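You operate a simulated robot arm through the tools that you are given. There is no shell and no other tool.

The job below is to be done with a simulated robot arm. You get a single attempt, and the scene is never put back.

TASK
Change the belt for the size named on the drive box and tension it into the green.
Fine: red knob loose and star knob fully loose before the change; old belt on the clear part of the bench; red knob tight at the end.

Only the result counts: the job must be done as asked and must still hold three seconds after the hand-in. Knocking over, shifting, dropping, spilling or breaking anything else fails it.

THE ROBOT
A 6-joint arm with a two-finger parallel gripper, fixed in place. Base frame: the origin is on the floor under the middle of its stand, x ahead of it, y to its left, z up. Readings come in mm, degrees, newtons and seconds.
With the tool pointing down near the work surface it reaches from about 260 to 680 mm from the base axis. Its first joint turns from -66.0 to 66.0 degrees. Payload 2.9 kg.
The TCP is the grasp point between the finger pads, 30 mm short of the fingertips. In the tool frame z runs along the fingers and y along their closing line. The gripper opens to 110 mm. The fingers are 20 mm wide and 10 mm thick; the gripper's body (48 by 112 mm) begins 55 mm behind the TCP.
Orientation is told as [roll, pitch, yaw] about the base's x, y, z axes, in that order, counted from this pose: with the fingers straight down and closing along the base's y, the tool's x points along the base's -x, its y along +y and its z along -z.

THE INTERFACE
- The arm moves only by the tool move_arm. Its argument "rows" is a list of rows, each a list of 6 numbers: the shift along the tool's x, y, z in units of 30 mm (1.0 is 30 mm), then the turn, a rotation vector about the tool's x, y, z in units of 8 degrees (1.0 is 8 degrees). In form: [[tx, ty, tz, ax, ay, az], ...]. A call has 1 to 20 rows; each row shifts and turns the commanded pose from where the row before left it, along the tool's axes as they then stand. "jaw" is the closure in counts, from 0 (fully open) to 255 (shut), set as the call begins (left out, the last holds). A call with a number of a shift or a turn outside -1 to 1 is refused whole. Each row takes 0.2 s and may step no farther than 50 mm and 8.6 degrees from the row before; otherwise, or with a gripper value out of range, the whole call is refused. A pose out of reach is approached as far as the arm can. The call stops where the force on the tool passes 40 N (or 10 N more than at its start, if that is more) or the arm is blocked; 0.2 s more then pass. Each finger travels about 108 mm/s and halts on what it meets, pressing with about 33 N; the grip force reading is that of the motor and also rises with nothing between the fingers. The clock runs only during rows and for 0.2 s after the last one: add rows that do not move to give the fingers time. The reply holds the time, the measured pose of the TCP, the force on the tool along the base axes, the opening and the grip force, in the units named above and with some noise, with the torque about the TCP (base axes, N m) and any sound that the robot's microphone picked up.
- Cameras (640 x 400 px; columns grow to the right, rows downward): "scene" is fixed at [74.5, 446.7, 1374.8]; the picture's right is [-0.76, -0.65, 0.00], its down [-0.43, 0.50, -0.75] and it looks along [0.49, -0.57, -0.66] (base axes); focal length 214 px, centre (320, 200). "wrist" rides on the gripper at [72, 17, -103] in the tool frame; the picture's right is [-0.23, 0.97, 0.00], its down [-0.76, -0.18, -0.62] and it looks along [-0.61, -0.14, 0.78] (tool axes); focal length 222 px, centre (320, 200). There is no depth. A picture from a camera that has moved, and an enlarged one, comes with that camera's place and axes in the base frame and with its lens. The place of the scene camera against the robot may be out by one fixed shift of up to 12 mm in any direction.
- get_image(camera): a new picture of that camera. It takes no simulated time.
- inspect(camera, box): a new picture of the part [left, top, right, bottom] of that camera's present view, enlarged. It takes no simulated time.
- hand_in(): hands the job in; it is judged then, once.

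Places have to be worked out from the pictures, the camera data and where the tool is seen. Open the gripper and draw the arm clear of the work before you hand the job in, unless the task says otherwise.

The tools are called after ">>>" as name(argument=value, ...) on one line, values as JSON. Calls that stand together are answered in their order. move_arm: Moves the arm, as the interface text tells. Its arguments: {"type":"object","properties":{"rows":{"type":"array"},"jaw":{"type":"number"}},"required":["rows"]} The other tools are called the same way: get_image (camera) takes a picture; inspect (camera, box) takes an enlarged picture of a part of a camera's view; hand_in () hands the job in.

At the start:

```text
time: 0.0
eef_pos: [348.8, -70.4, 1250.7]
tool_rot: [0.1, 0.0, 0.1]
force: [-0.3, -0.1, -0.3]
ft_torque: [-0.04, 0.01, 0.01]
width: 110.1
grip_force: 0.0
```

scene: 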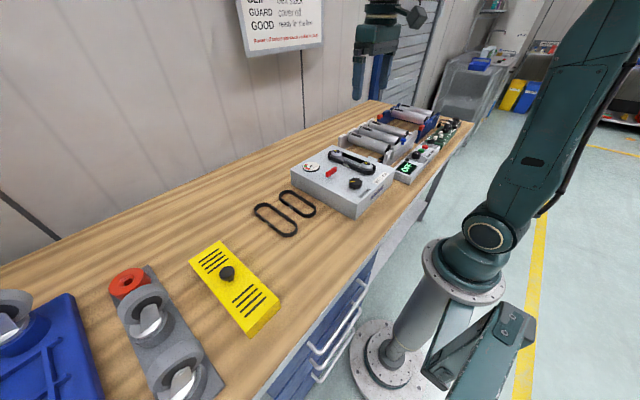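
wrist: 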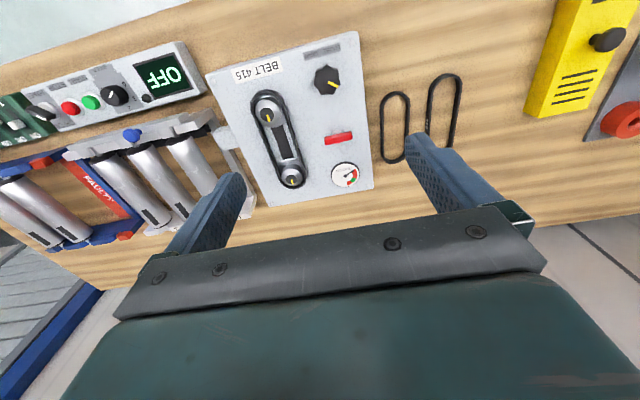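

I'll begin by looking closely at the drive box, the belts and the signs before moving.

>>> inspect(camera="scene", box=[240, 120, 420, 250])

>>> inspect(camera="wrist", box=[200, 30, 480, 210])

>>> inspect(camera="scene", box=[220, 0, 340, 70])

>>> inspect(camera="wrist", box=[0, 30, 220, 170])

```text
3.08 times, centred on (330, 185) of scene
camera zoom: at [74.5, 446.7, 1374.8], right [-0.76, -0.65, 0.0], down [-0.43, 0.5, -0.75], along [0.49, -0.57, -0.66], focal length 660 px, centre (289, 246)
```

zoom: 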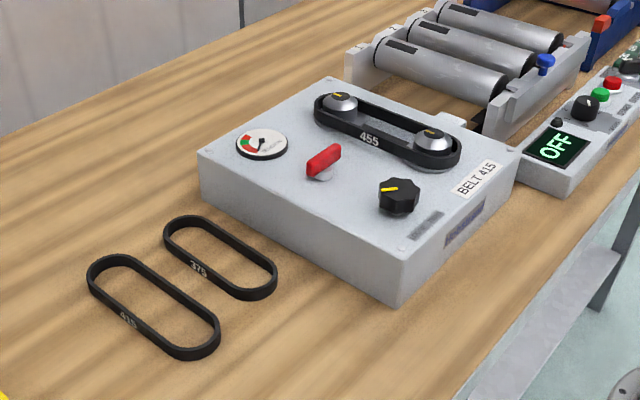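

```text
2.22 times, centred on (340, 120) of wrist
camera zoom: at [277.9, -54.5, 1355.6], right [0.23, 0.97, 0.0], down [0.76, -0.18, 0.62], along [0.61, -0.14, -0.78], focal length 494 px, centre (276, 378)
```

zoom: 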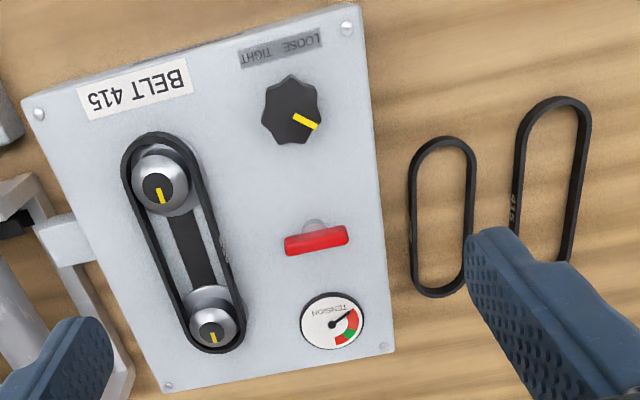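

```text
5.33 times, centred on (280, 35) of scene
camera zoom: at [74.5, 446.7, 1374.8], right [-0.76, -0.65, 0.0], down [-0.43, 0.5, -0.75], along [0.49, -0.57, -0.66], focal length 1144 px, centre (533, 1080)
```

zoom: 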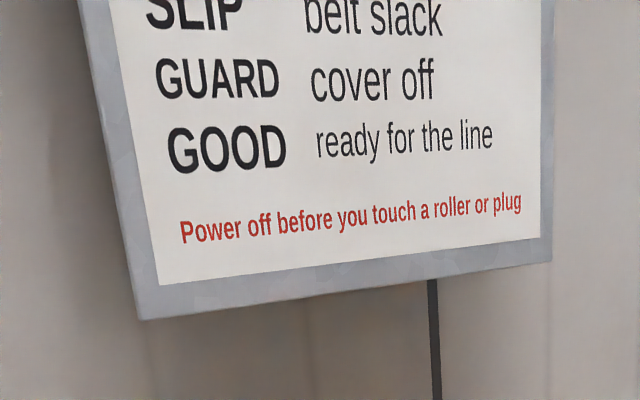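

```text
2.86 times, centred on (110, 100) of wrist
camera zoom: at [277.9, -54.5, 1355.6], right [0.23, 0.97, 0.0], down [0.76, -0.18, 0.62], along [0.61, -0.14, -0.78], focal length 635 px, centre (920, 486)
```

zoom: 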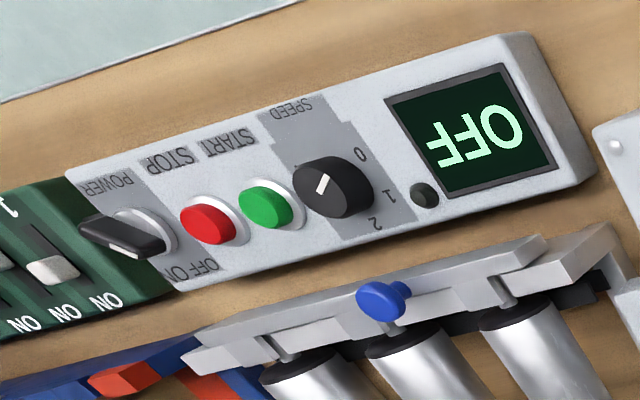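

The box names 415 while a 455 is fitted; a 375 and a 415 lie on the bench, and the drive display says OFF. I zoom further on the labels, gauge and knobs.

>>> inspect(camera="wrist", box=[295, 40, 375, 90])

>>> inspect(camera="wrist", box=[310, 120, 390, 200])

>>> inspect(camera="wrist", box=[240, 80, 320, 200])

>>> inspect(camera="scene", box=[250, 185, 320, 240])

>>> inspect(camera="scene", box=[300, 140, 400, 215])

```text
8.00 times, centred on (335, 65) of wrist
camera zoom: at [277.9, -54.5, 1355.6], right [0.23, 0.97, 0.0], down [0.76, -0.18, 0.62], along [0.61, -0.14, -0.78], focal length 1777 px, centre (200, 1280)
```

zoom: 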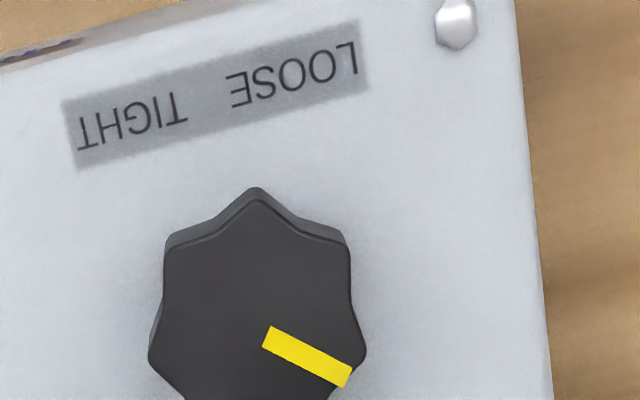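

```text
5.00 times, centred on (350, 160) of wrist
camera zoom: at [277.9, -54.5, 1355.6], right [0.23, 0.97, 0.0], down [0.76, -0.18, 0.62], along [0.61, -0.14, -0.78], focal length 1111 px, centre (170, 400)
```

zoom: 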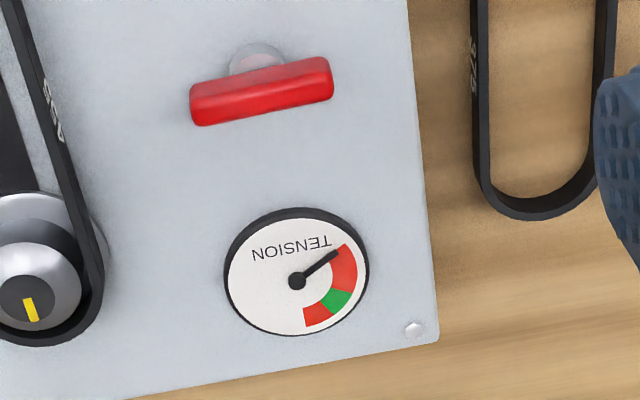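

```text
3.33 times, centred on (280, 140) of wrist
camera zoom: at [277.9, -54.5, 1355.6], right [0.23, 0.97, 0.0], down [0.76, -0.18, 0.62], along [0.61, -0.14, -0.78], focal length 740 px, centre (453, 400)
```

zoom: 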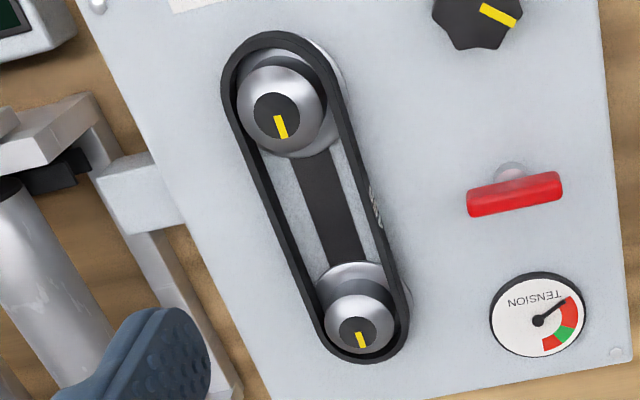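

```text
7.27 times, centred on (285, 212) of scene
camera zoom: at [74.5, 446.7, 1374.8], right [-0.76, -0.65, 0.0], down [-0.43, 0.5, -0.75], along [0.49, -0.57, -0.66], focal length 1560 px, centre (574, 109)
```

zoom: 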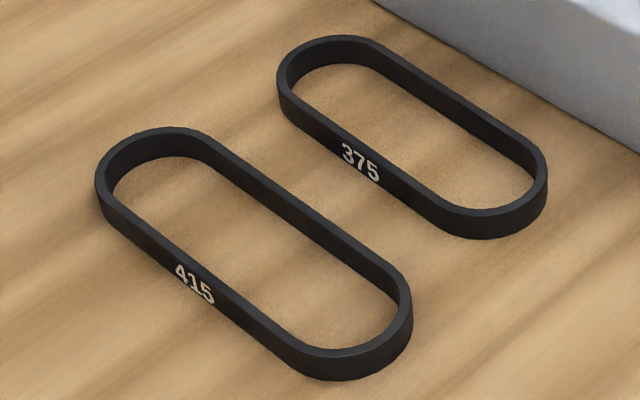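

```text
5.33 times, centred on (350, 178) of scene
camera zoom: at [74.5, 446.7, 1374.8], right [-0.76, -0.65, 0.0], down [-0.43, 0.5, -0.75], along [0.49, -0.57, -0.66], focal length 1144 px, centre (160, 320)
```

zoom: 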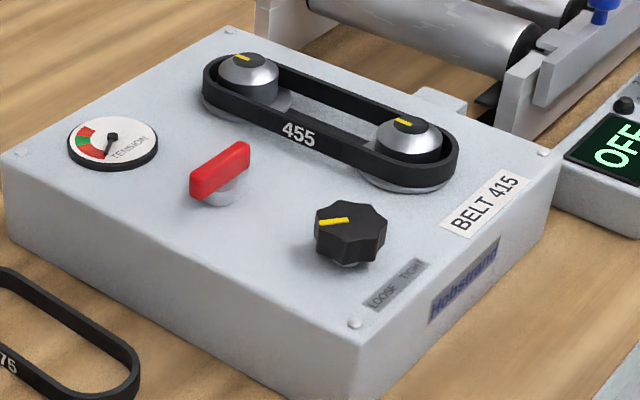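

The panel shows LOOSE on the left and TIGHT on the right (seen from the robot), and the gauge needle sits at the low red end. I'll lower the arm straight down about 150 mm over the box to get a second, closer wrist view for triangulation.

>>> move_arm(rows=[[0, 0, 1, 0, 0, 0], [0, 0, 1, 0, 0, 0], [0, 0, 1, 0, 0, 0], [0, 0, 1, 0, 0, 0], [0, 0, 1, 0, 0, 0]], jaw=0)

>>> get_image(camera="wrist")

>>> get_image(camera="scene")

```text
time: 1.2
eef_pos: [348.4, -71.4, 1097.9]
tool_rot: [0.0, 0.1, 0.0]
force: [0.3, 0.7, -0.3]
ft_torque: [-0.02, -0.02, -0.01]
width: 110.1
grip_force: 0.0
```

```text
taken
camera wrist: at [276.7, -53.4, 1202.4], right [0.23, 0.97, 0.0], down [0.76, -0.18, 0.62], along [0.61, -0.14, -0.78], focal length 222 px, centre (320, 200)
```

wrist: 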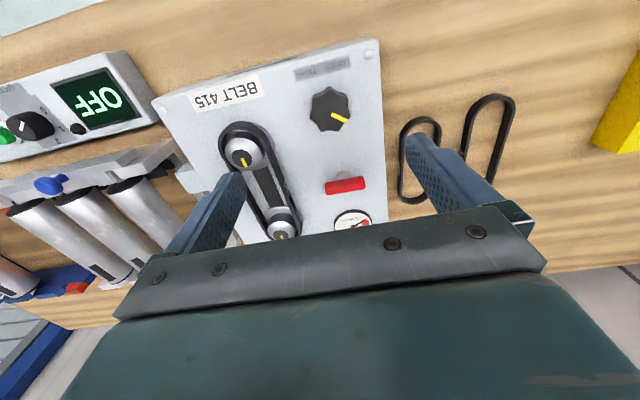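

```text
taken
```

scene: 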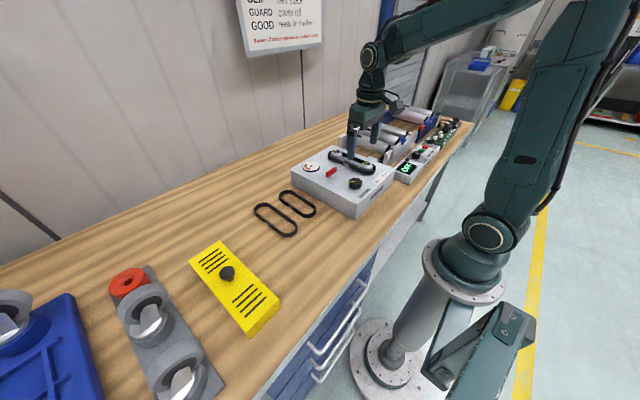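

Zooming into this closer wrist view for precise feature pixels (knobs, pulleys, belts).

>>> inspect(camera="wrist", box=[290, 60, 390, 122])

>>> inspect(camera="wrist", box=[200, 100, 400, 225])

>>> inspect(camera="wrist", box=[380, 80, 540, 180])

>>> inspect(camera="wrist", box=[140, 30, 400, 192])

```text
6.40 times, centred on (340, 91) of wrist
camera zoom: at [276.7, -53.4, 1202.4], right [0.23, 0.97, 0.0], down [0.76, -0.18, 0.62], along [0.61, -0.14, -0.78], focal length 1422 px, centre (192, 898)
```

zoom: 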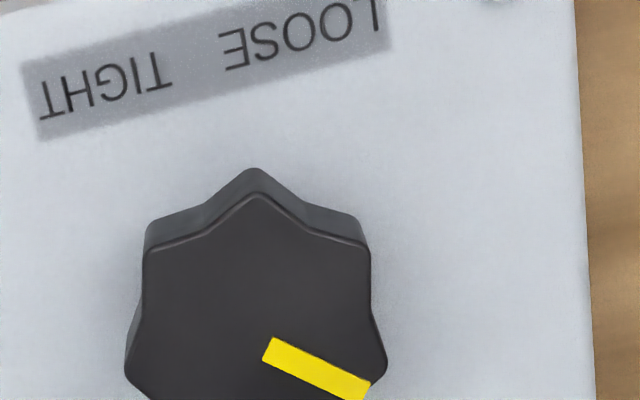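

```text
3.20 times, centred on (300, 162) of wrist
camera zoom: at [276.7, -53.4, 1202.4], right [0.23, 0.97, 0.0], down [0.76, -0.18, 0.62], along [0.61, -0.14, -0.78], focal length 711 px, centre (384, 320)
```

zoom: 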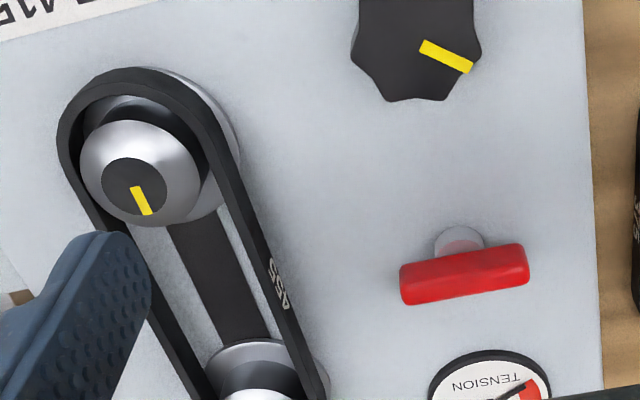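

```text
4.00 times, centred on (460, 130) of wrist
camera zoom: at [276.7, -53.4, 1202.4], right [0.23, 0.97, 0.0], down [0.76, -0.18, 0.62], along [0.61, -0.14, -0.78], focal length 888 px, centre (-240, 480)
```

zoom: 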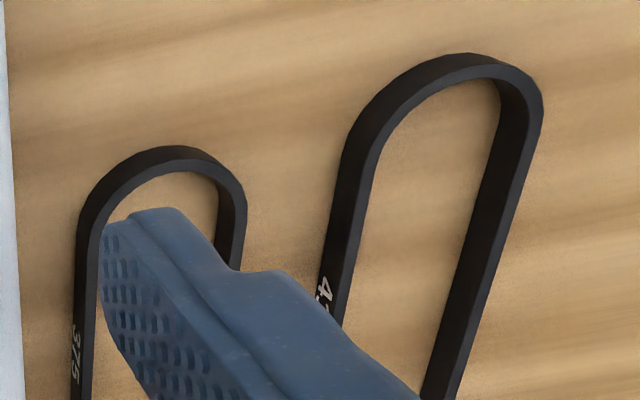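

```text
2.46 times, centred on (270, 111) of wrist
camera zoom: at [276.7, -53.4, 1202.4], right [0.23, 0.97, 0.0], down [0.76, -0.18, 0.62], along [0.61, -0.14, -0.78], focal length 547 px, centre (443, 419)
```

zoom: 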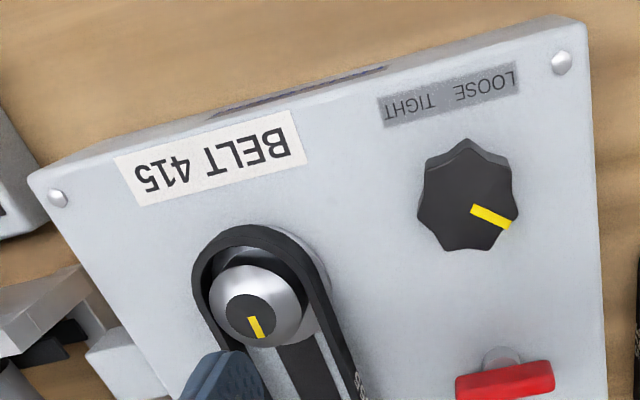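

Working from both wrist views and the scene view: the box is axis‑aligned, roughly x 302–595, y −255…−2, with its top near z≈936 and the bench near 866. The star knob is near (354,−60), red wing near (455,−60), gauge near (555,−60), pulleys near (380,−174) and (515,−174). I'll go over the red wing and turn the tool 90° clockwise so the fingers can straddle the wing.

>>> move_arm(rows=[[-0.89, 0.09, 0, 0, 0, 0], [-0.89, 0.09, 0, 0, 0, 0], [-0.89, 0.09, 0, 0, 0, 0], [-0.89, 0.09, 0, 0, 0, 0], [0, 0, 0, 0, 0, 0.9375], [0, 0, 0, 0, 0, 0.9375], [0, 0, 0, 0, 0, 0.9375], [0, 0, 0, 0, 0, 0.9375], [0, 0, 0, 0, 0, 0.9375], [0, 0, 0, 0, 0, 0.9375], [0, 0, 0, 0, 0, 0.9375], [0, 0, 0, 0, 0, 0.9375], [0, 0, 0, 0, 0, 0.9375], [0, 0, 0, 0, 0, 0.9375], [0, 0, 0, 0, 0, 0.9375], [0, 0, 0, 0, 0, 0.9375]], jaw=0)

>>> get_image(camera="wrist")

>>> get_image(camera="scene")

```text
time: 4.6
eef_pos: [456.1, -60.4, 1102.0]
tool_rot: [0.0, 0.0, -90.1]
force: [-0.1, -0.7, -0.1]
ft_torque: [0.0, -0.01, -0.02]
width: 110.0
grip_force: 0.2
```

```text
taken
camera wrist: at [474.3, 11.7, 1205.8], right [0.97, -0.23, 0.0], down [-0.18, -0.76, 0.62], along [-0.14, -0.61, -0.78], focal length 222 px, centre (320, 200)
```

wrist: 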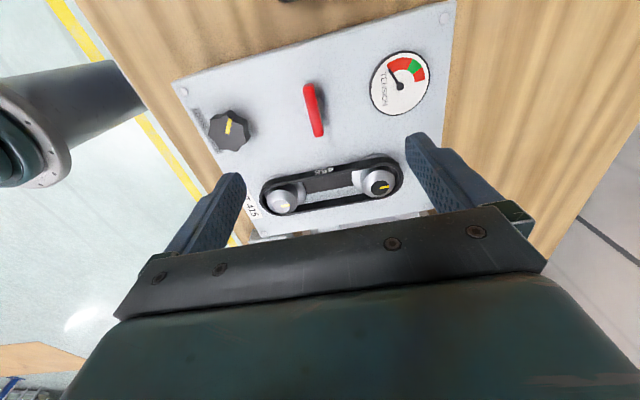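

```text
taken
```

scene: 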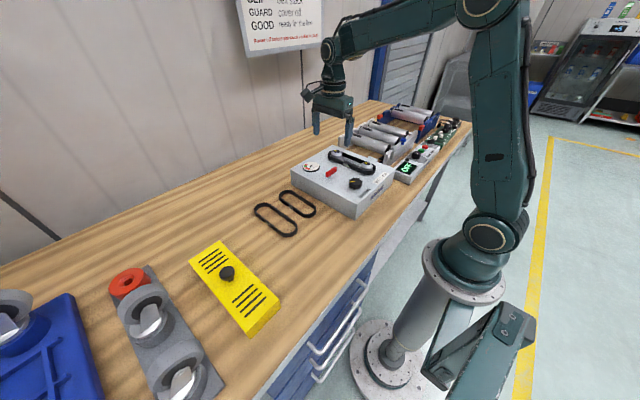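

Good view from the other side. Zooming in on knobs, pulleys and gauge to refine positions.

>>> inspect(camera="wrist", box=[170, 70, 330, 170])

>>> inspect(camera="wrist", box=[240, 140, 420, 230])

>>> inspect(camera="wrist", box=[290, 30, 450, 150])

```text
4.00 times, centred on (250, 120) of wrist
camera zoom: at [474.3, 11.7, 1205.8], right [0.97, -0.23, 0.0], down [-0.18, -0.76, 0.62], along [-0.14, -0.61, -0.78], focal length 888 px, centre (600, 520)
```

zoom: 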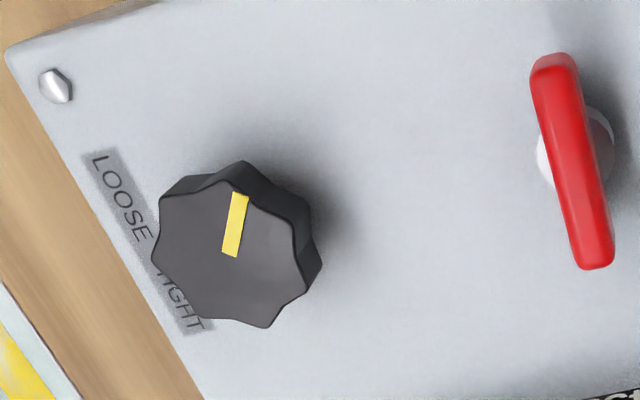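

```text
3.56 times, centred on (330, 185) of wrist
camera zoom: at [474.3, 11.7, 1205.8], right [0.97, -0.23, 0.0], down [-0.18, -0.76, 0.62], along [-0.14, -0.61, -0.78], focal length 790 px, centre (284, 253)
```

zoom: 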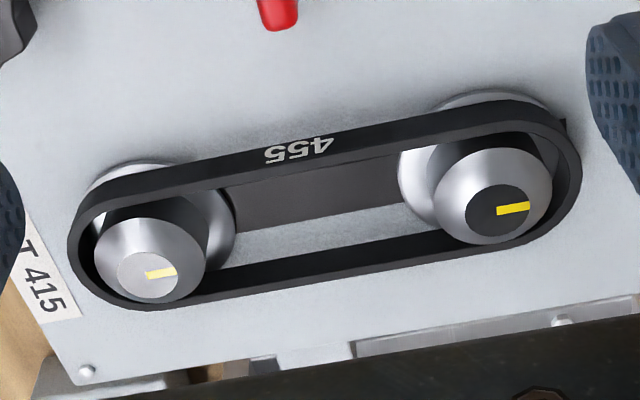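

```text
3.33 times, centred on (370, 90) of wrist
camera zoom: at [474.3, 11.7, 1205.8], right [0.97, -0.23, 0.0], down [-0.18, -0.76, 0.62], along [-0.14, -0.61, -0.78], focal length 740 px, centre (153, 567)
```

zoom: 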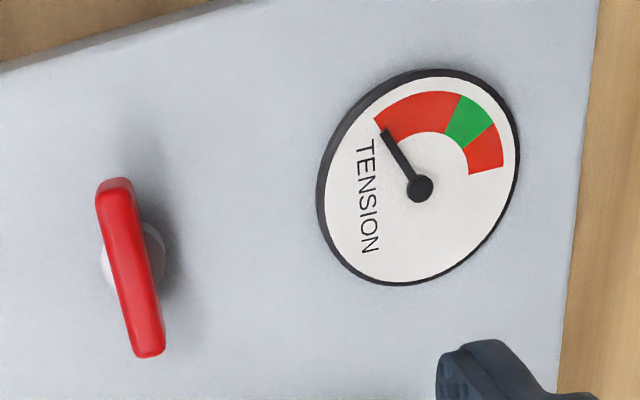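

Triangulated: red wing top centre ≈ (450, −59.5, 958), star knob top ≈ (350, −60.5, 965), pulley caps ≈ (376,−171) and (510,−171) at z≈967. The gauge has a long low red arc, a narrow green, then a short red. I'll centre over the red wing and descend with open fingers to TCP z≈985 for a check.

>>> move_arm(rows=[[0.02, -0.19, 0, 0, 0, 0], [0, 0, 1, 0, 0, 0], [0, 0, 1, 0, 0, 0], [0, 0, 1, 0, 0, 0], [0, 0, 0.85, 0, 0, 0]], jaw=0)

>>> get_image(camera="wrist")

>>> inspect(camera="scene", box=[280, 110, 400, 215])

```text
time: 5.8
eef_pos: [447.4, -62.0, 985.5]
tool_rot: [0.0, -0.1, -90.0]
force: [0.2, 0.4, 0.5]
ft_torque: [-0.01, 0.0, -0.01]
width: 110.1
grip_force: 0.1
```

```text
taken
camera wrist: at [464.6, 11.2, 1090.3], right [0.97, -0.23, 0.0], down [-0.18, -0.76, 0.62], along [-0.14, -0.61, -0.78], focal length 222 px, centre (320, 200)
```

wrist: 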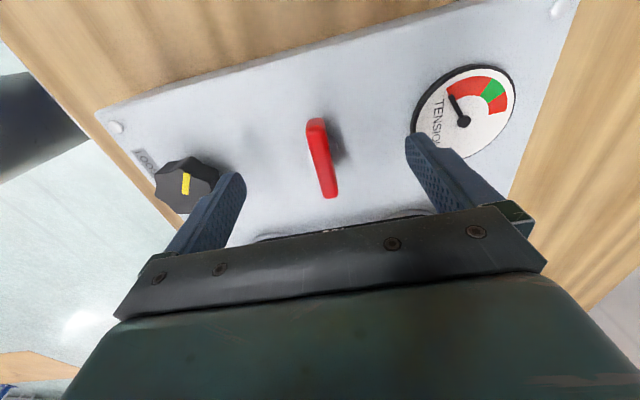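

```text
3.81 times, centred on (340, 162) of scene
camera zoom: at [74.5, 446.7, 1374.8], right [-0.76, -0.65, 0.0], down [-0.43, 0.5, -0.75], along [0.49, -0.57, -0.66], focal length 817 px, centre (244, 343)
```

zoom: 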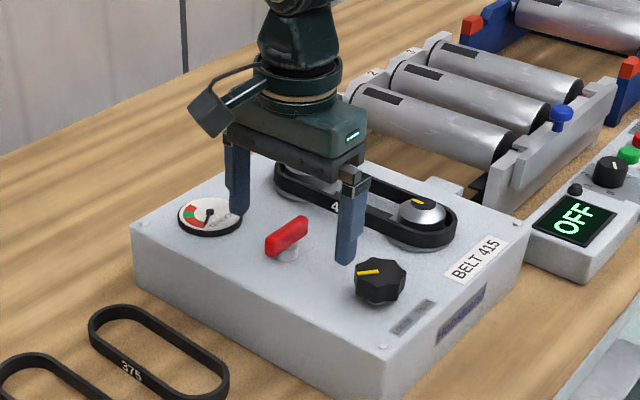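

The wing sits centrally between the fingertips, just ahead of them. I'll trim by ~2 mm, descend ~13 mm so the pad tips overlap the wing, and close on it.

>>> move_arm(rows=[[0.07, 0.07, 0.22, 0, 0, 0], [0, 0, 0.22, 0, 0, 0], [0, 0, 0, 0, 0, 0]], jaw=0)

>>> get_image(camera="wrist")

>>> inspect(camera="scene", box=[300, 120, 380, 190])

```text
time: 6.6
eef_pos: [451.4, -60.8, 972.8]
tool_rot: [0.1, 0.0, -90.0]
force: [0.4, 0.5, 0.1]
ft_torque: [0.02, -0.04, 0.0]
width: 109.9
grip_force: 0.1
```

```text
taken
camera wrist: at [469.2, 12.4, 1077.2], right [0.97, -0.23, 0.0], down [-0.18, -0.76, 0.62], along [-0.14, -0.61, -0.78], focal length 222 px, centre (320, 200)
```

wrist: 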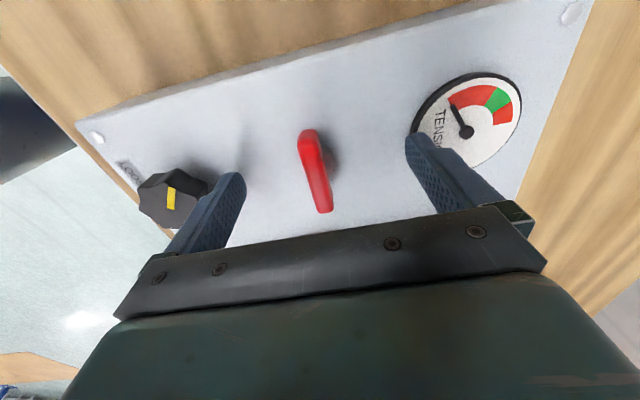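

```text
5.71 times, centred on (340, 155) of scene
camera zoom: at [74.5, 446.7, 1374.8], right [-0.76, -0.65, 0.0], down [-0.43, 0.5, -0.75], along [0.49, -0.57, -0.66], focal length 1226 px, centre (206, 457)
```

zoom: 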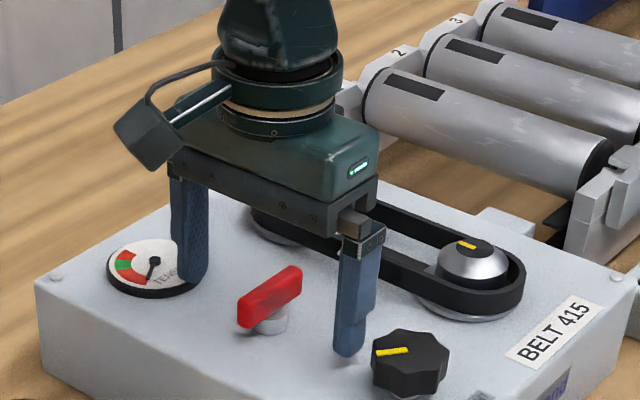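

No contact, tips about 943 with the wing between them. Closing the jaws on the red wing.

>>> move_arm(rows=[[0, 0, 0, 0, 0, 0], [0, 0, 0, 0, 0, 0], [0, 0, 0, 0, 0, 0], [0, 0, 0, 0, 0, 0]], jaw=255)

>>> get_image(camera="wrist")

>>> inspect(camera="scene", box=[300, 120, 380, 190])

```text
time: 7.6
eef_pos: [450.4, -60.4, 972.3]
tool_rot: [-0.4, -0.1, -90.0]
force: [-15.5, -0.2, 3.2]
ft_torque: [-0.04, 0.36, 0.01]
width: 21.5
grip_force: 44.9
```

```text
taken
camera wrist: at [468.0, 12.4, 1076.9], right [0.97, -0.23, 0.0], down [-0.18, -0.76, 0.62], along [-0.15, -0.61, -0.78], focal length 222 px, centre (320, 200)
```

wrist: 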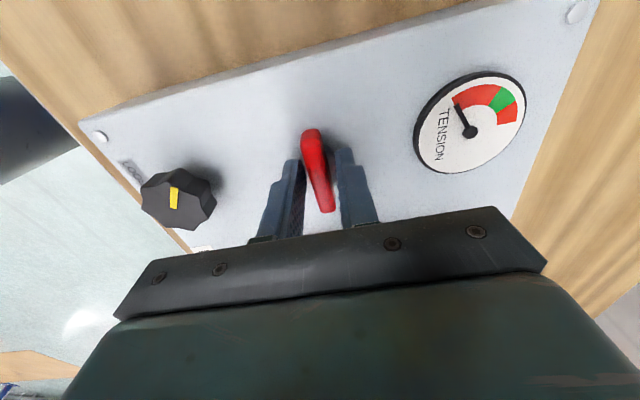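

```text
5.71 times, centred on (340, 155) of scene
camera zoom: at [74.0, 446.7, 1374.8], right [-0.76, -0.65, 0.0], down [-0.43, 0.5, -0.75], along [0.49, -0.57, -0.66], focal length 1226 px, centre (206, 457)
```

zoom: 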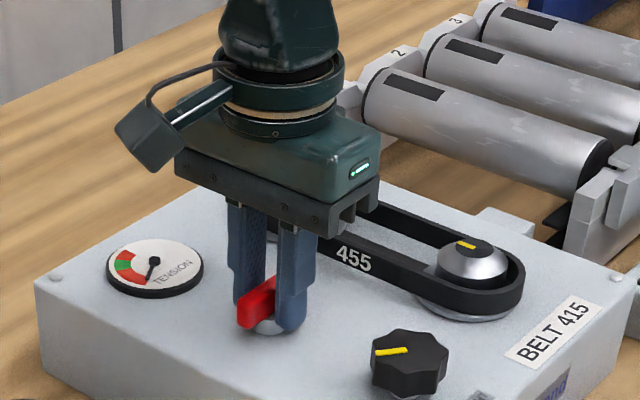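

Width 21.5 mm suggests the tips are gripping the round stem collar below the wing rather than the thinner wing itself. I'll open, rise 6 mm, and close again on the wing only.

>>> move_arm(rows=[[0, 0, 0, 0, 0, 0], [0, -0.03, -0.2, 0, 0, 0], [0, 0, 0, 0, 0, 0]], jaw=150)

>>> move_arm(rows=[[0, 0, 0, 0, 0, 0], [0, 0, 0, 0, 0, 0], [0, 0, 0, 0, 0, 0]], jaw=255)

>>> inspect(camera="wrist", box=[240, 110, 400, 220])

>>> inspect(camera="scene", box=[300, 120, 380, 190])

```text
time: 8.4
eef_pos: [451.4, -58.9, 978.6]
tool_rot: [0.0, 0.0, -90.0]
force: [0.6, 0.2, -0.3]
ft_torque: [0.02, 0.0, 0.0]
width: 45.3
grip_force: 0.1
```

```text
time: 9.2
eef_pos: [450.1, -60.2, 977.2]
tool_rot: [-0.1, -0.1, -89.9]
force: [-13.2, 0.2, 3.2]
ft_torque: [-0.07, 0.08, 0.01]
width: 11.9
grip_force: 44.7
```

```text
3.64 times, centred on (320, 165) of wrist
camera zoom: at [467.7, 12.8, 1082.4], right [0.97, -0.23, 0.0], down [-0.18, -0.76, 0.62], along [-0.14, -0.61, -0.78], focal length 808 px, centre (320, 327)
```

zoom: 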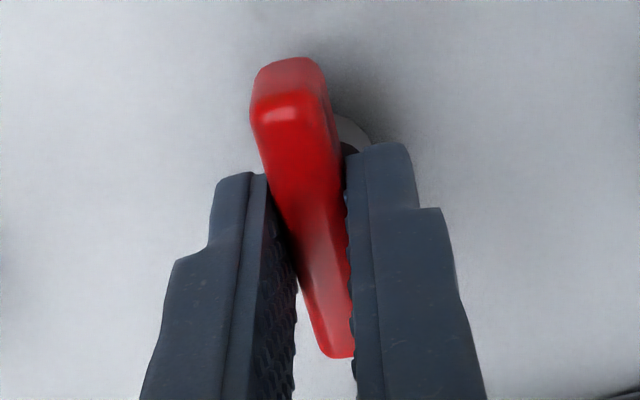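

```text
5.71 times, centred on (340, 155) of scene
camera zoom: at [74.1, 446.7, 1374.8], right [-0.76, -0.65, 0.0], down [-0.43, 0.5, -0.75], along [0.49, -0.57, -0.66], focal length 1226 px, centre (206, 457)
```

zoom: 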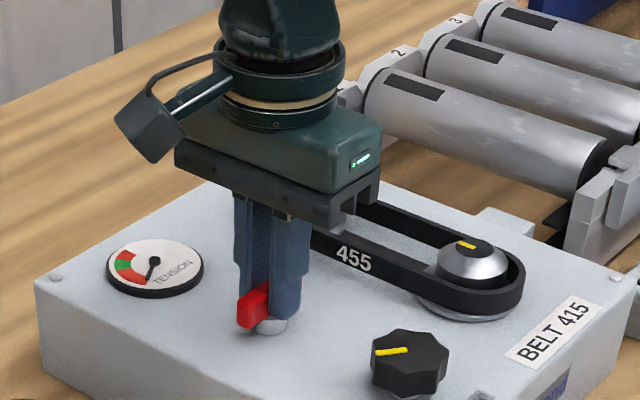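

Now gripping the wing itself (11.9 mm). I relieve the ~13 N side load by 1 mm, then turn counter‑clockwise (seen from above) 24° as a first loosening try while watching torque.

>>> move_arm(rows=[[0, -0.04, 0, 0, 0, 0], [0, 0, 0, 0, 0, -0.5], [0, 0, 0, 0, 0, -0.5], [0, 0, 0, 0, 0, -0.5], [0, 0, 0, 0, 0, -0.5], [0, 0, 0, 0, 0, -0.5], [0, 0, 0, 0, 0, -0.5]])

>>> inspect(camera="scene", box=[300, 120, 380, 190])

```text
time: 10.8
eef_pos: [451.0, -59.8, 977.7]
tool_rot: [-0.2, 0.0, -66.0]
force: [-7.9, -16.0, -20.0]
ft_torque: [-1.12, -0.46, 0.0]
width: 11.7
grip_force: 45.5
```

```text
5.71 times, centred on (340, 155) of scene
camera zoom: at [74.6, 446.2, 1374.9], right [-0.76, -0.65, 0.0], down [-0.43, 0.5, -0.75], along [0.49, -0.57, -0.66], focal length 1226 px, centre (206, 457)
```

zoom: 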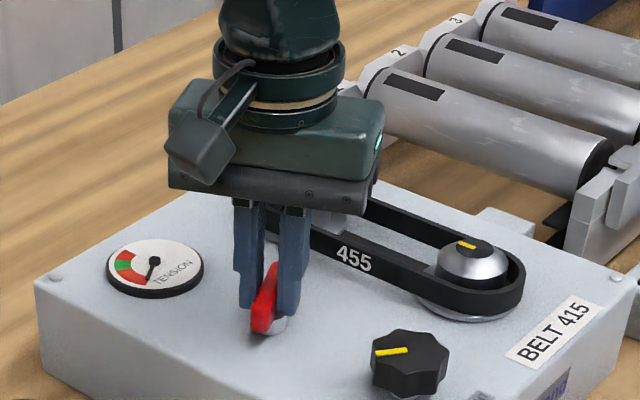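

The wing turns freely with the tool (torque about z ≈ 0). Small side/vertical forces show slight axis offset; I trim ~1–1.5 mm and continue counter‑clockwise another 24°.

>>> move_arm(rows=[[-0.032, -0.051, 0.023, 0, 0, 0], [0, 0, 0, 0, 0, -0.5], [0, 0, 0, 0, 0, -0.5], [0, 0, 0, 0, 0, -0.5], [0, 0, 0, 0, 0, -0.5], [0, 0, 0, 0, 0, -0.5], [0, 0, 0, 0, 0, -0.5]])

>>> inspect(camera="scene", box=[300, 120, 380, 190])

```text
time: 12.4
eef_pos: [449.5, -60.3, 978.3]
tool_rot: [-0.1, -0.1, -41.8]
force: [-9.3, -8.9, -7.3]
ft_torque: [-1.13, -0.83, 0.0]
width: 11.9
grip_force: 45.3
```

```text
5.71 times, centred on (340, 155) of scene
camera zoom: at [74.3, 446.4, 1374.9], right [-0.76, -0.65, 0.0], down [-0.43, 0.5, -0.75], along [0.49, -0.57, -0.66], focal length 1226 px, centre (206, 457)
```

zoom: 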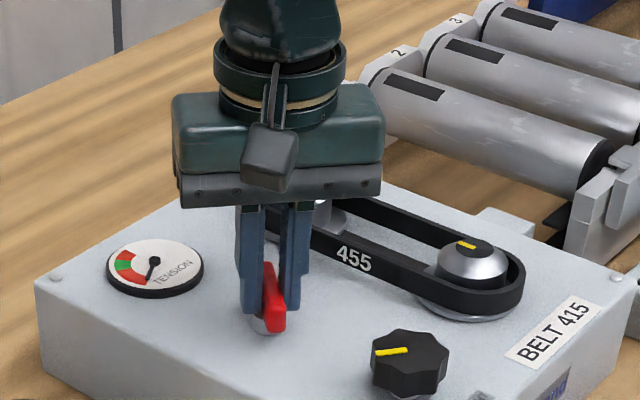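

Still turning freely. Continue another 24° counter‑clockwise with a small trim.

>>> move_arm(rows=[[0, -0.024, 0, 0, 0, 0], [0, 0, 0, 0, 0, -0.5], [0, 0, 0, 0, 0, -0.5], [0, 0, 0, 0, 0, -0.5], [0, 0, 0, 0, 0, -0.5], [0, 0, 0, 0, 0, -0.5], [0, 0, 0, 0, 0, -0.5]])

>>> inspect(camera="scene", box=[300, 120, 380, 190])

```text
time: 14.0
eef_pos: [449.3, -59.7, 978.0]
tool_rot: [-0.1, 0.0, -17.8]
force: [-0.4, 4.4, -8.4]
ft_torque: [-0.37, -1.32, -0.02]
width: 11.8
grip_force: 44.9
```

```text
5.71 times, centred on (340, 155) of scene
camera zoom: at [74.6, 446.8, 1374.7], right [-0.76, -0.65, 0.0], down [-0.43, 0.5, -0.75], along [0.49, -0.57, -0.66], focal length 1226 px, centre (206, 457)
```

zoom: 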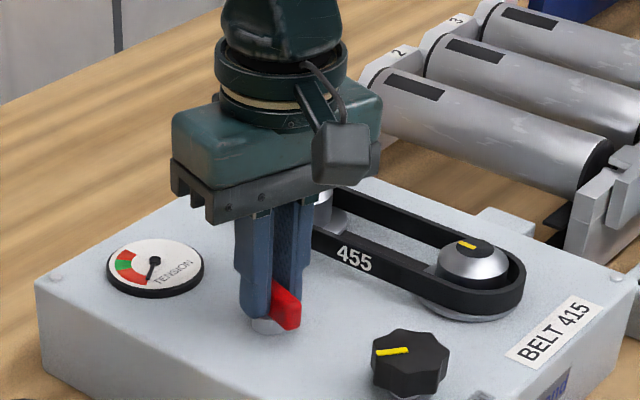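

72° turned without a stop. Continue another 24° carefully, watching the z‑torque for an end stop.

>>> move_arm(rows=[[0, 0, 0, 0, 0, -0.5], [0, 0, 0, 0, 0, -0.5], [0, 0, 0, 0, 0, -0.5], [0, 0, 0, 0, 0, -0.5], [0, 0, 0, 0, 0, -0.5], [0, 0, 0, 0, 0, -0.5]])

>>> inspect(camera="scene", box=[300, 120, 380, 190])

>>> get_image(camera="wrist")

```text
time: 15.4
eef_pos: [450.3, -60.4, 978.8]
tool_rot: [0.0, -0.2, 6.0]
force: [-0.5, 3.7, 13.9]
ft_torque: [0.08, 0.26, -1.2]
width: 13.4
grip_force: 44.8
```

```text
5.71 times, centred on (340, 155) of scene
camera zoom: at [74.3, 446.8, 1374.8], right [-0.76, -0.65, 0.0], down [-0.43, 0.5, -0.75], along [0.49, -0.57, -0.66], focal length 1226 px, centre (206, 457)
```

zoom: 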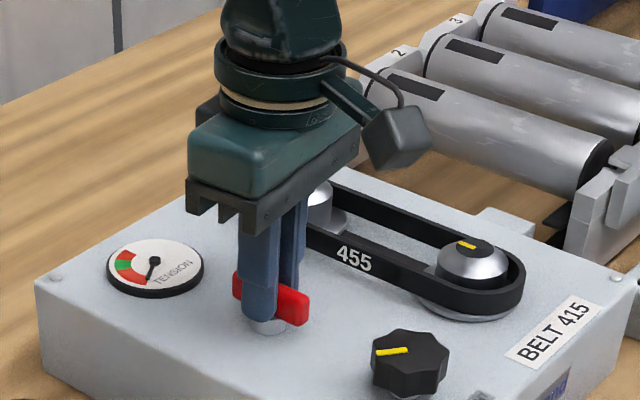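

```text
taken
camera wrist: at [376.4, -50.6, 1082.2], right [0.12, 0.99, 0.0], down [0.77, -0.1, 0.63], along [0.62, -0.08, -0.78], focal length 222 px, centre (320, 200)
```

wrist: 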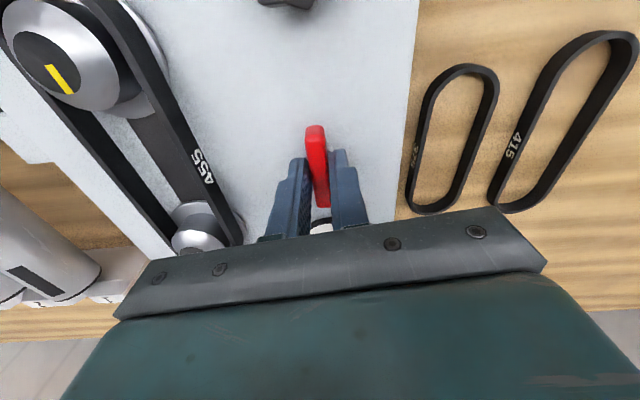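

Width jumped to 13.4 and z‑torque to −1.2 N·m: the wing hit its loose stop after about 90°. I release, rise ~42 mm, and look at it.

>>> move_arm(rows=[[0, 0, 0, 0, 0, 0], [0, 0, 0, 0, 0, 0], [0, 0, -0.7, 0, 0, 0], [0, 0, -0.7, 0, 0, 0]], jaw=90)

>>> get_image(camera="wrist")

>>> inspect(camera="scene", box=[290, 120, 400, 215])

```text
time: 16.4
eef_pos: [448.9, -59.3, 1018.6]
tool_rot: [0.0, 0.0, 5.9]
force: [-0.3, 0.1, 0.1]
ft_torque: [0.0, -0.02, 0.01]
width: 71.2
grip_force: 0.1
```

```text
taken
camera wrist: at [375.6, -49.7, 1123.2], right [0.12, 0.99, 0.0], down [0.78, -0.1, 0.62], along [0.62, -0.08, -0.78], focal length 222 px, centre (320, 200)
```

wrist: 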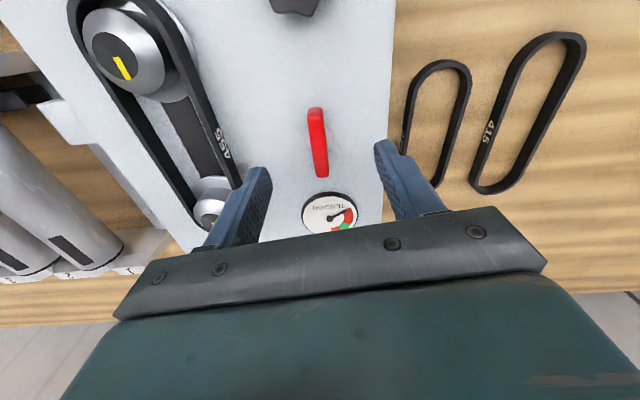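

```text
4.21 times, centred on (345, 168) of scene
camera zoom: at [74.5, 446.7, 1374.8], right [-0.76, -0.65, 0.0], down [-0.43, 0.5, -0.75], along [0.49, -0.57, -0.66], focal length 903 px, centre (215, 337)
```

zoom: 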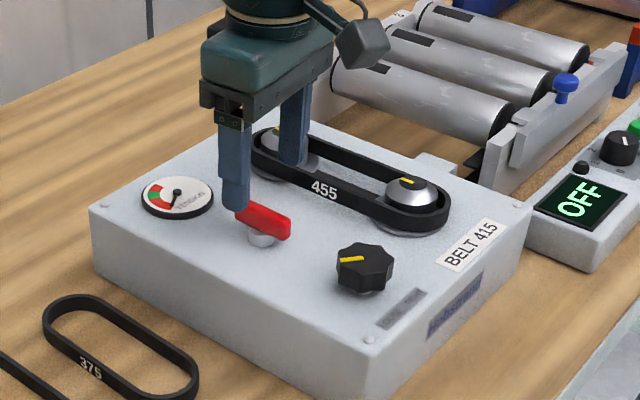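

The wing now lies along x at its loose stop. Next I rotate the tool back to −90° yaw and shift 100 mm toward the robot to hover over the star knob.

>>> move_arm(rows=[[0, 0, 0, 0, 0, 1], [0, 0, 0, 0, 0, 1], [0, 0, 0, 0, 0, 1], [0, 0, 0, 0, 0, 1], [0, 0, 0, 0, 0, 1], [0, 0, 0, 0, 0, 1], [0, 0, 0, 0, 0, 1], [0, 0, 0, 0, 0, 1], [0, 0, 0, 0, 0, 1], [0, 0, 0, 0, 0, 1], [0, 0, 0, 0, 0, 1], [0, 0, 0, 0, 0, 1], [0, -0.83, 0, 0, 0, 0], [0, -0.83, 0, 0, 0, 0], [0, -0.83, 0, 0, 0, 0], [0, -0.83, 0, 0, 0, 0], [0, 0, 0, 0, 0, 0]], jaw=90)

>>> get_image(camera="wrist")

>>> inspect(camera="wrist", box=[220, 60, 420, 185])

>>> inspect(camera="scene", box=[300, 130, 400, 215])

```text
time: 20.0
eef_pos: [352.6, -61.0, 1020.3]
tool_rot: [0.1, -0.1, -89.9]
force: [-0.6, -0.5, -0.3]
ft_torque: [0.0, -0.02, -0.01]
width: 71.3
grip_force: 0.0
```

```text
taken
camera wrist: at [368.4, 11.1, 1124.1], right [0.97, -0.23, 0.0], down [-0.18, -0.76, 0.62], along [-0.14, -0.61, -0.78], focal length 222 px, centre (320, 200)
```

wrist: 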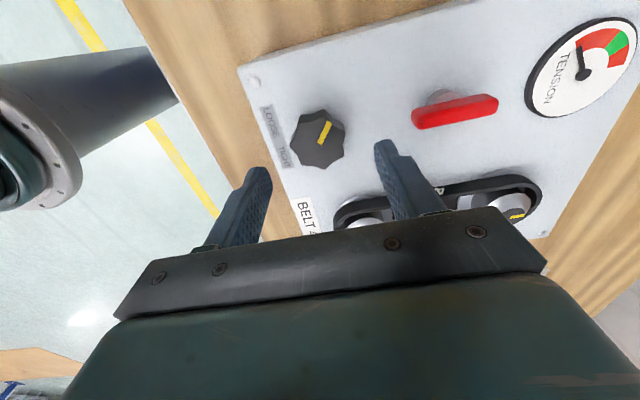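

```text
3.20 times, centred on (320, 122) of wrist
camera zoom: at [368.4, 11.1, 1124.1], right [0.97, -0.23, 0.0], down [-0.18, -0.76, 0.62], along [-0.14, -0.61, -0.78], focal length 711 px, centre (320, 448)
```

zoom: 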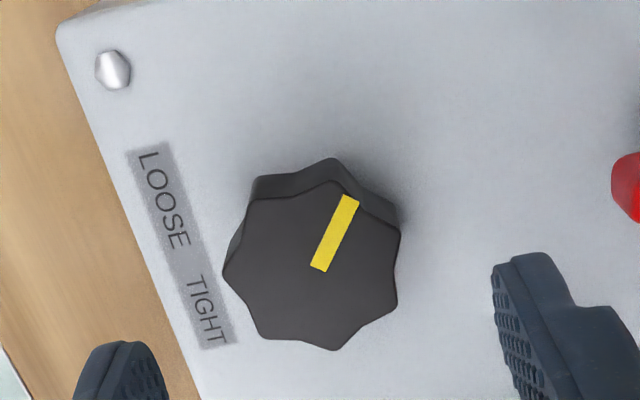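

```text
4.71 times, centred on (350, 172) of scene
camera zoom: at [74.5, 446.7, 1374.8], right [-0.76, -0.65, 0.0], down [-0.43, 0.5, -0.75], along [0.49, -0.57, -0.66], focal length 1009 px, centre (179, 329)
```

zoom: 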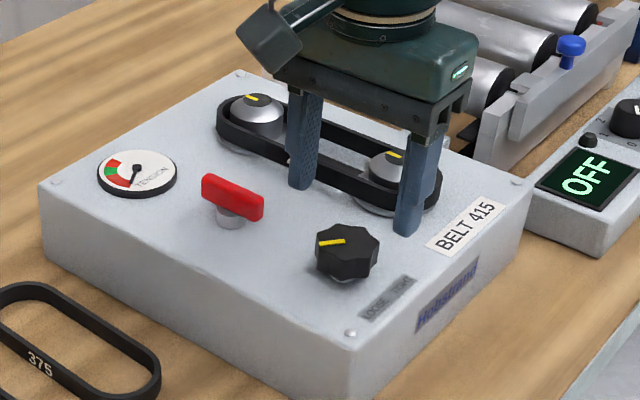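

The star knob is centred between the fingers within ~1–2 mm. Descend to TCP z≈978 (tips ≈948, beside the knob body) and check before closing.

>>> move_arm(rows=[[0.03, -0.03, 0.7, 0, 0, 0], [0, 0, 0.68, 0, 0, 0], [0, 0, 0, 0, 0, 0]], jaw=90)

>>> inspect(camera="wrist", box=[200, 90, 440, 240])

>>> inspect(camera="scene", box=[310, 130, 400, 205])

```text
time: 20.8
eef_pos: [351.7, -59.8, 977.7]
tool_rot: [0.0, 0.0, -90.0]
force: [-0.2, -0.1, 0.5]
ft_torque: [0.01, 0.0, 0.0]
width: 70.9
grip_force: 0.1
```

```text
2.67 times, centred on (320, 165) of wrist
camera zoom: at [368.0, 13.4, 1082.3], right [0.97, -0.23, 0.0], down [-0.18, -0.76, 0.62], along [-0.14, -0.61, -0.78], focal length 592 px, centre (320, 293)
```

zoom: 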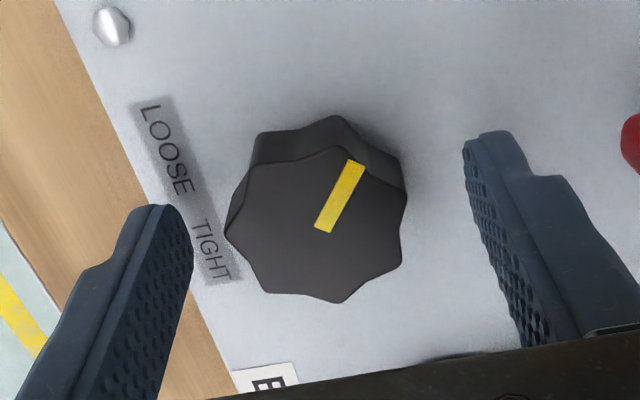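

```text
5.33 times, centred on (355, 168) of scene
camera zoom: at [74.5, 446.7, 1374.8], right [-0.76, -0.65, 0.0], down [-0.43, 0.5, -0.75], along [0.49, -0.57, -0.66], focal length 1144 px, centre (133, 373)
```

zoom: 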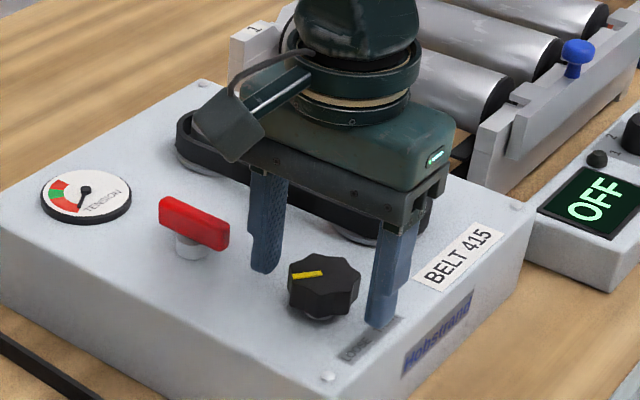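

Fingers straddle the knob well. Closing on the star knob.

>>> move_arm(rows=[[0, 0, 0, 0, 0, 0], [0, 0, 0, 0, 0, 0], [0, 0, 0, 0, 0, 0]], jaw=255)

>>> inspect(camera="wrist", box=[200, 90, 440, 240])

```text
time: 21.6
eef_pos: [349.4, -58.7, 979.2]
tool_rot: [-0.1, 0.1, -90.0]
force: [-5.4, 0.2, 0.0]
ft_torque: [-0.2, 0.07, -0.01]
width: 43.4
grip_force: 44.9
```

```text
2.67 times, centred on (320, 165) of wrist
camera zoom: at [367.6, 13.4, 1082.3], right [0.97, -0.23, 0.0], down [-0.18, -0.76, 0.62], along [-0.14, -0.61, -0.78], focal length 592 px, centre (320, 293)
```

zoom: 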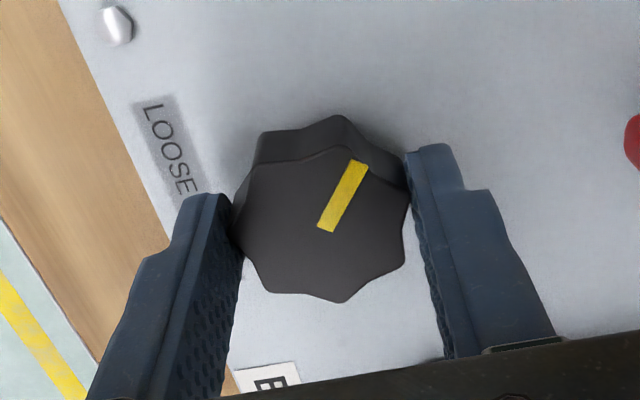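

Gripped at 43.4 mm. Turning the star counter‑clockwise 24° to see whether it moves toward loose.

>>> move_arm(rows=[[0, 0, 0, 0, 0, -0.5], [0, 0, 0, 0, 0, -0.5], [0, 0, 0, 0, 0, -0.5], [0, 0, 0, 0, 0, -0.5], [0, 0, 0, 0, 0, -0.5], [0, 0, 0, 0, 0, -0.5]])

>>> inspect(camera="wrist", box=[200, 90, 440, 240])

>>> inspect(camera="scene", box=[290, 120, 400, 205])

```text
time: 23.0
eef_pos: [350.2, -59.3, 977.6]
tool_rot: [0.0, 0.0, -65.9]
force: [5.6, -2.8, -26.0]
ft_torque: [0.4, 0.29, -0.03]
width: 43.5
grip_force: 44.8
```

```text
2.67 times, centred on (320, 165) of wrist
camera zoom: at [336.1, 13.8, 1082.4], right [0.98, 0.19, 0.0], down [0.15, -0.77, 0.62], along [0.12, -0.61, -0.78], focal length 592 px, centre (320, 293)
```

zoom: 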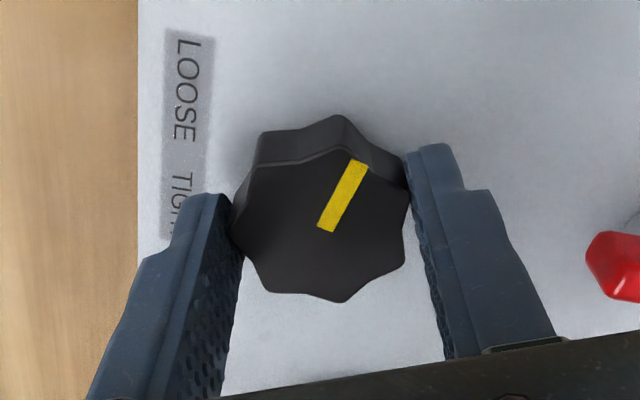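

```text
4.71 times, centred on (345, 162) of scene
camera zoom: at [75.0, 446.5, 1374.8], right [-0.76, -0.65, 0.0], down [-0.43, 0.5, -0.75], along [0.49, -0.57, -0.66], focal length 1009 px, centre (202, 376)
```

zoom: 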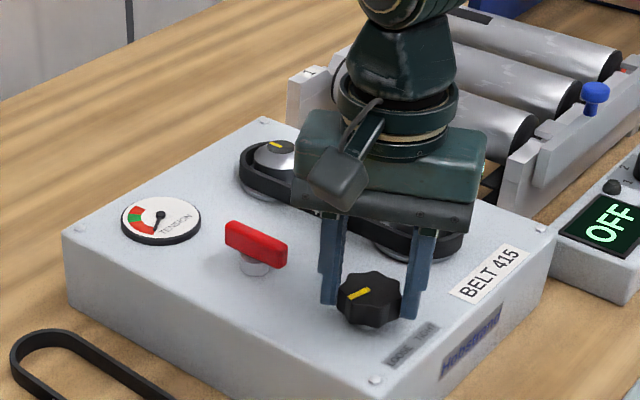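

The knob turns with the tool. I trim 0.8 mm down for the vertical pull and continue counter‑clockwise 48°.

>>> move_arm(rows=[[0, 0, 0.027, 0, 0, 0], [0, 0, 0, 0, 0, -0.6], [0, 0, 0, 0, 0, -0.6], [0, 0, 0, 0, 0, -0.6], [0, 0, 0, 0, 0, -0.6], [0, 0, 0, 0, 0, -0.6], [0, 0, 0, 0, 0, -0.6], [0, 0, 0, 0, 0, -0.6], [0, 0, 0, 0, 0, -0.6], [0, 0, 0, 0, 0, -0.6], [0, 0, 0, 0, 0, -0.6]])

>>> inspect(camera="wrist", box=[200, 90, 440, 240])

>>> inspect(camera="scene", box=[290, 120, 400, 205])

```text
time: 25.4
eef_pos: [349.3, -58.4, 977.9]
tool_rot: [0.0, 0.1, -17.9]
force: [-8.6, -3.4, 5.2]
ft_torque: [-0.82, -0.67, -0.03]
width: 43.3
grip_force: 45.1
```

```text
2.67 times, centred on (320, 165) of wrist
camera zoom: at [286.1, -21.4, 1082.5], right [0.52, 0.86, 0.0], down [0.67, -0.4, 0.62], along [0.53, -0.32, -0.78], focal length 592 px, centre (320, 293)
```

zoom: 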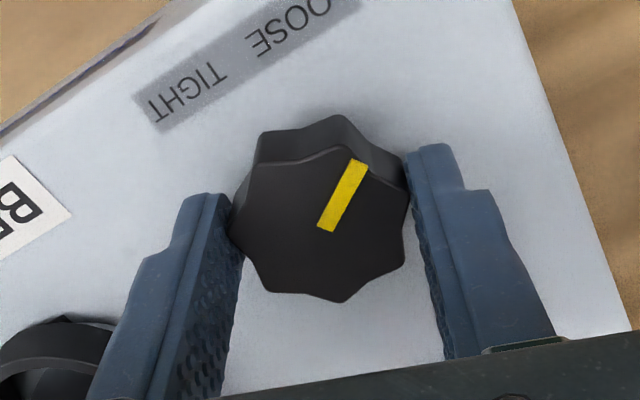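

```text
4.71 times, centred on (345, 162) of scene
camera zoom: at [74.2, 446.6, 1374.8], right [-0.76, -0.65, 0.0], down [-0.43, 0.5, -0.75], along [0.49, -0.57, -0.66], focal length 1009 px, centre (202, 376)
```

zoom: 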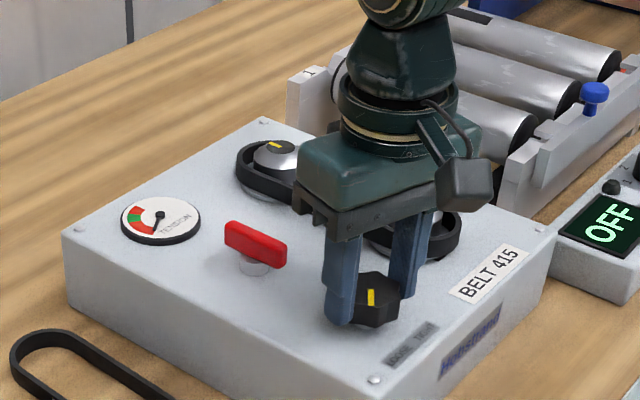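

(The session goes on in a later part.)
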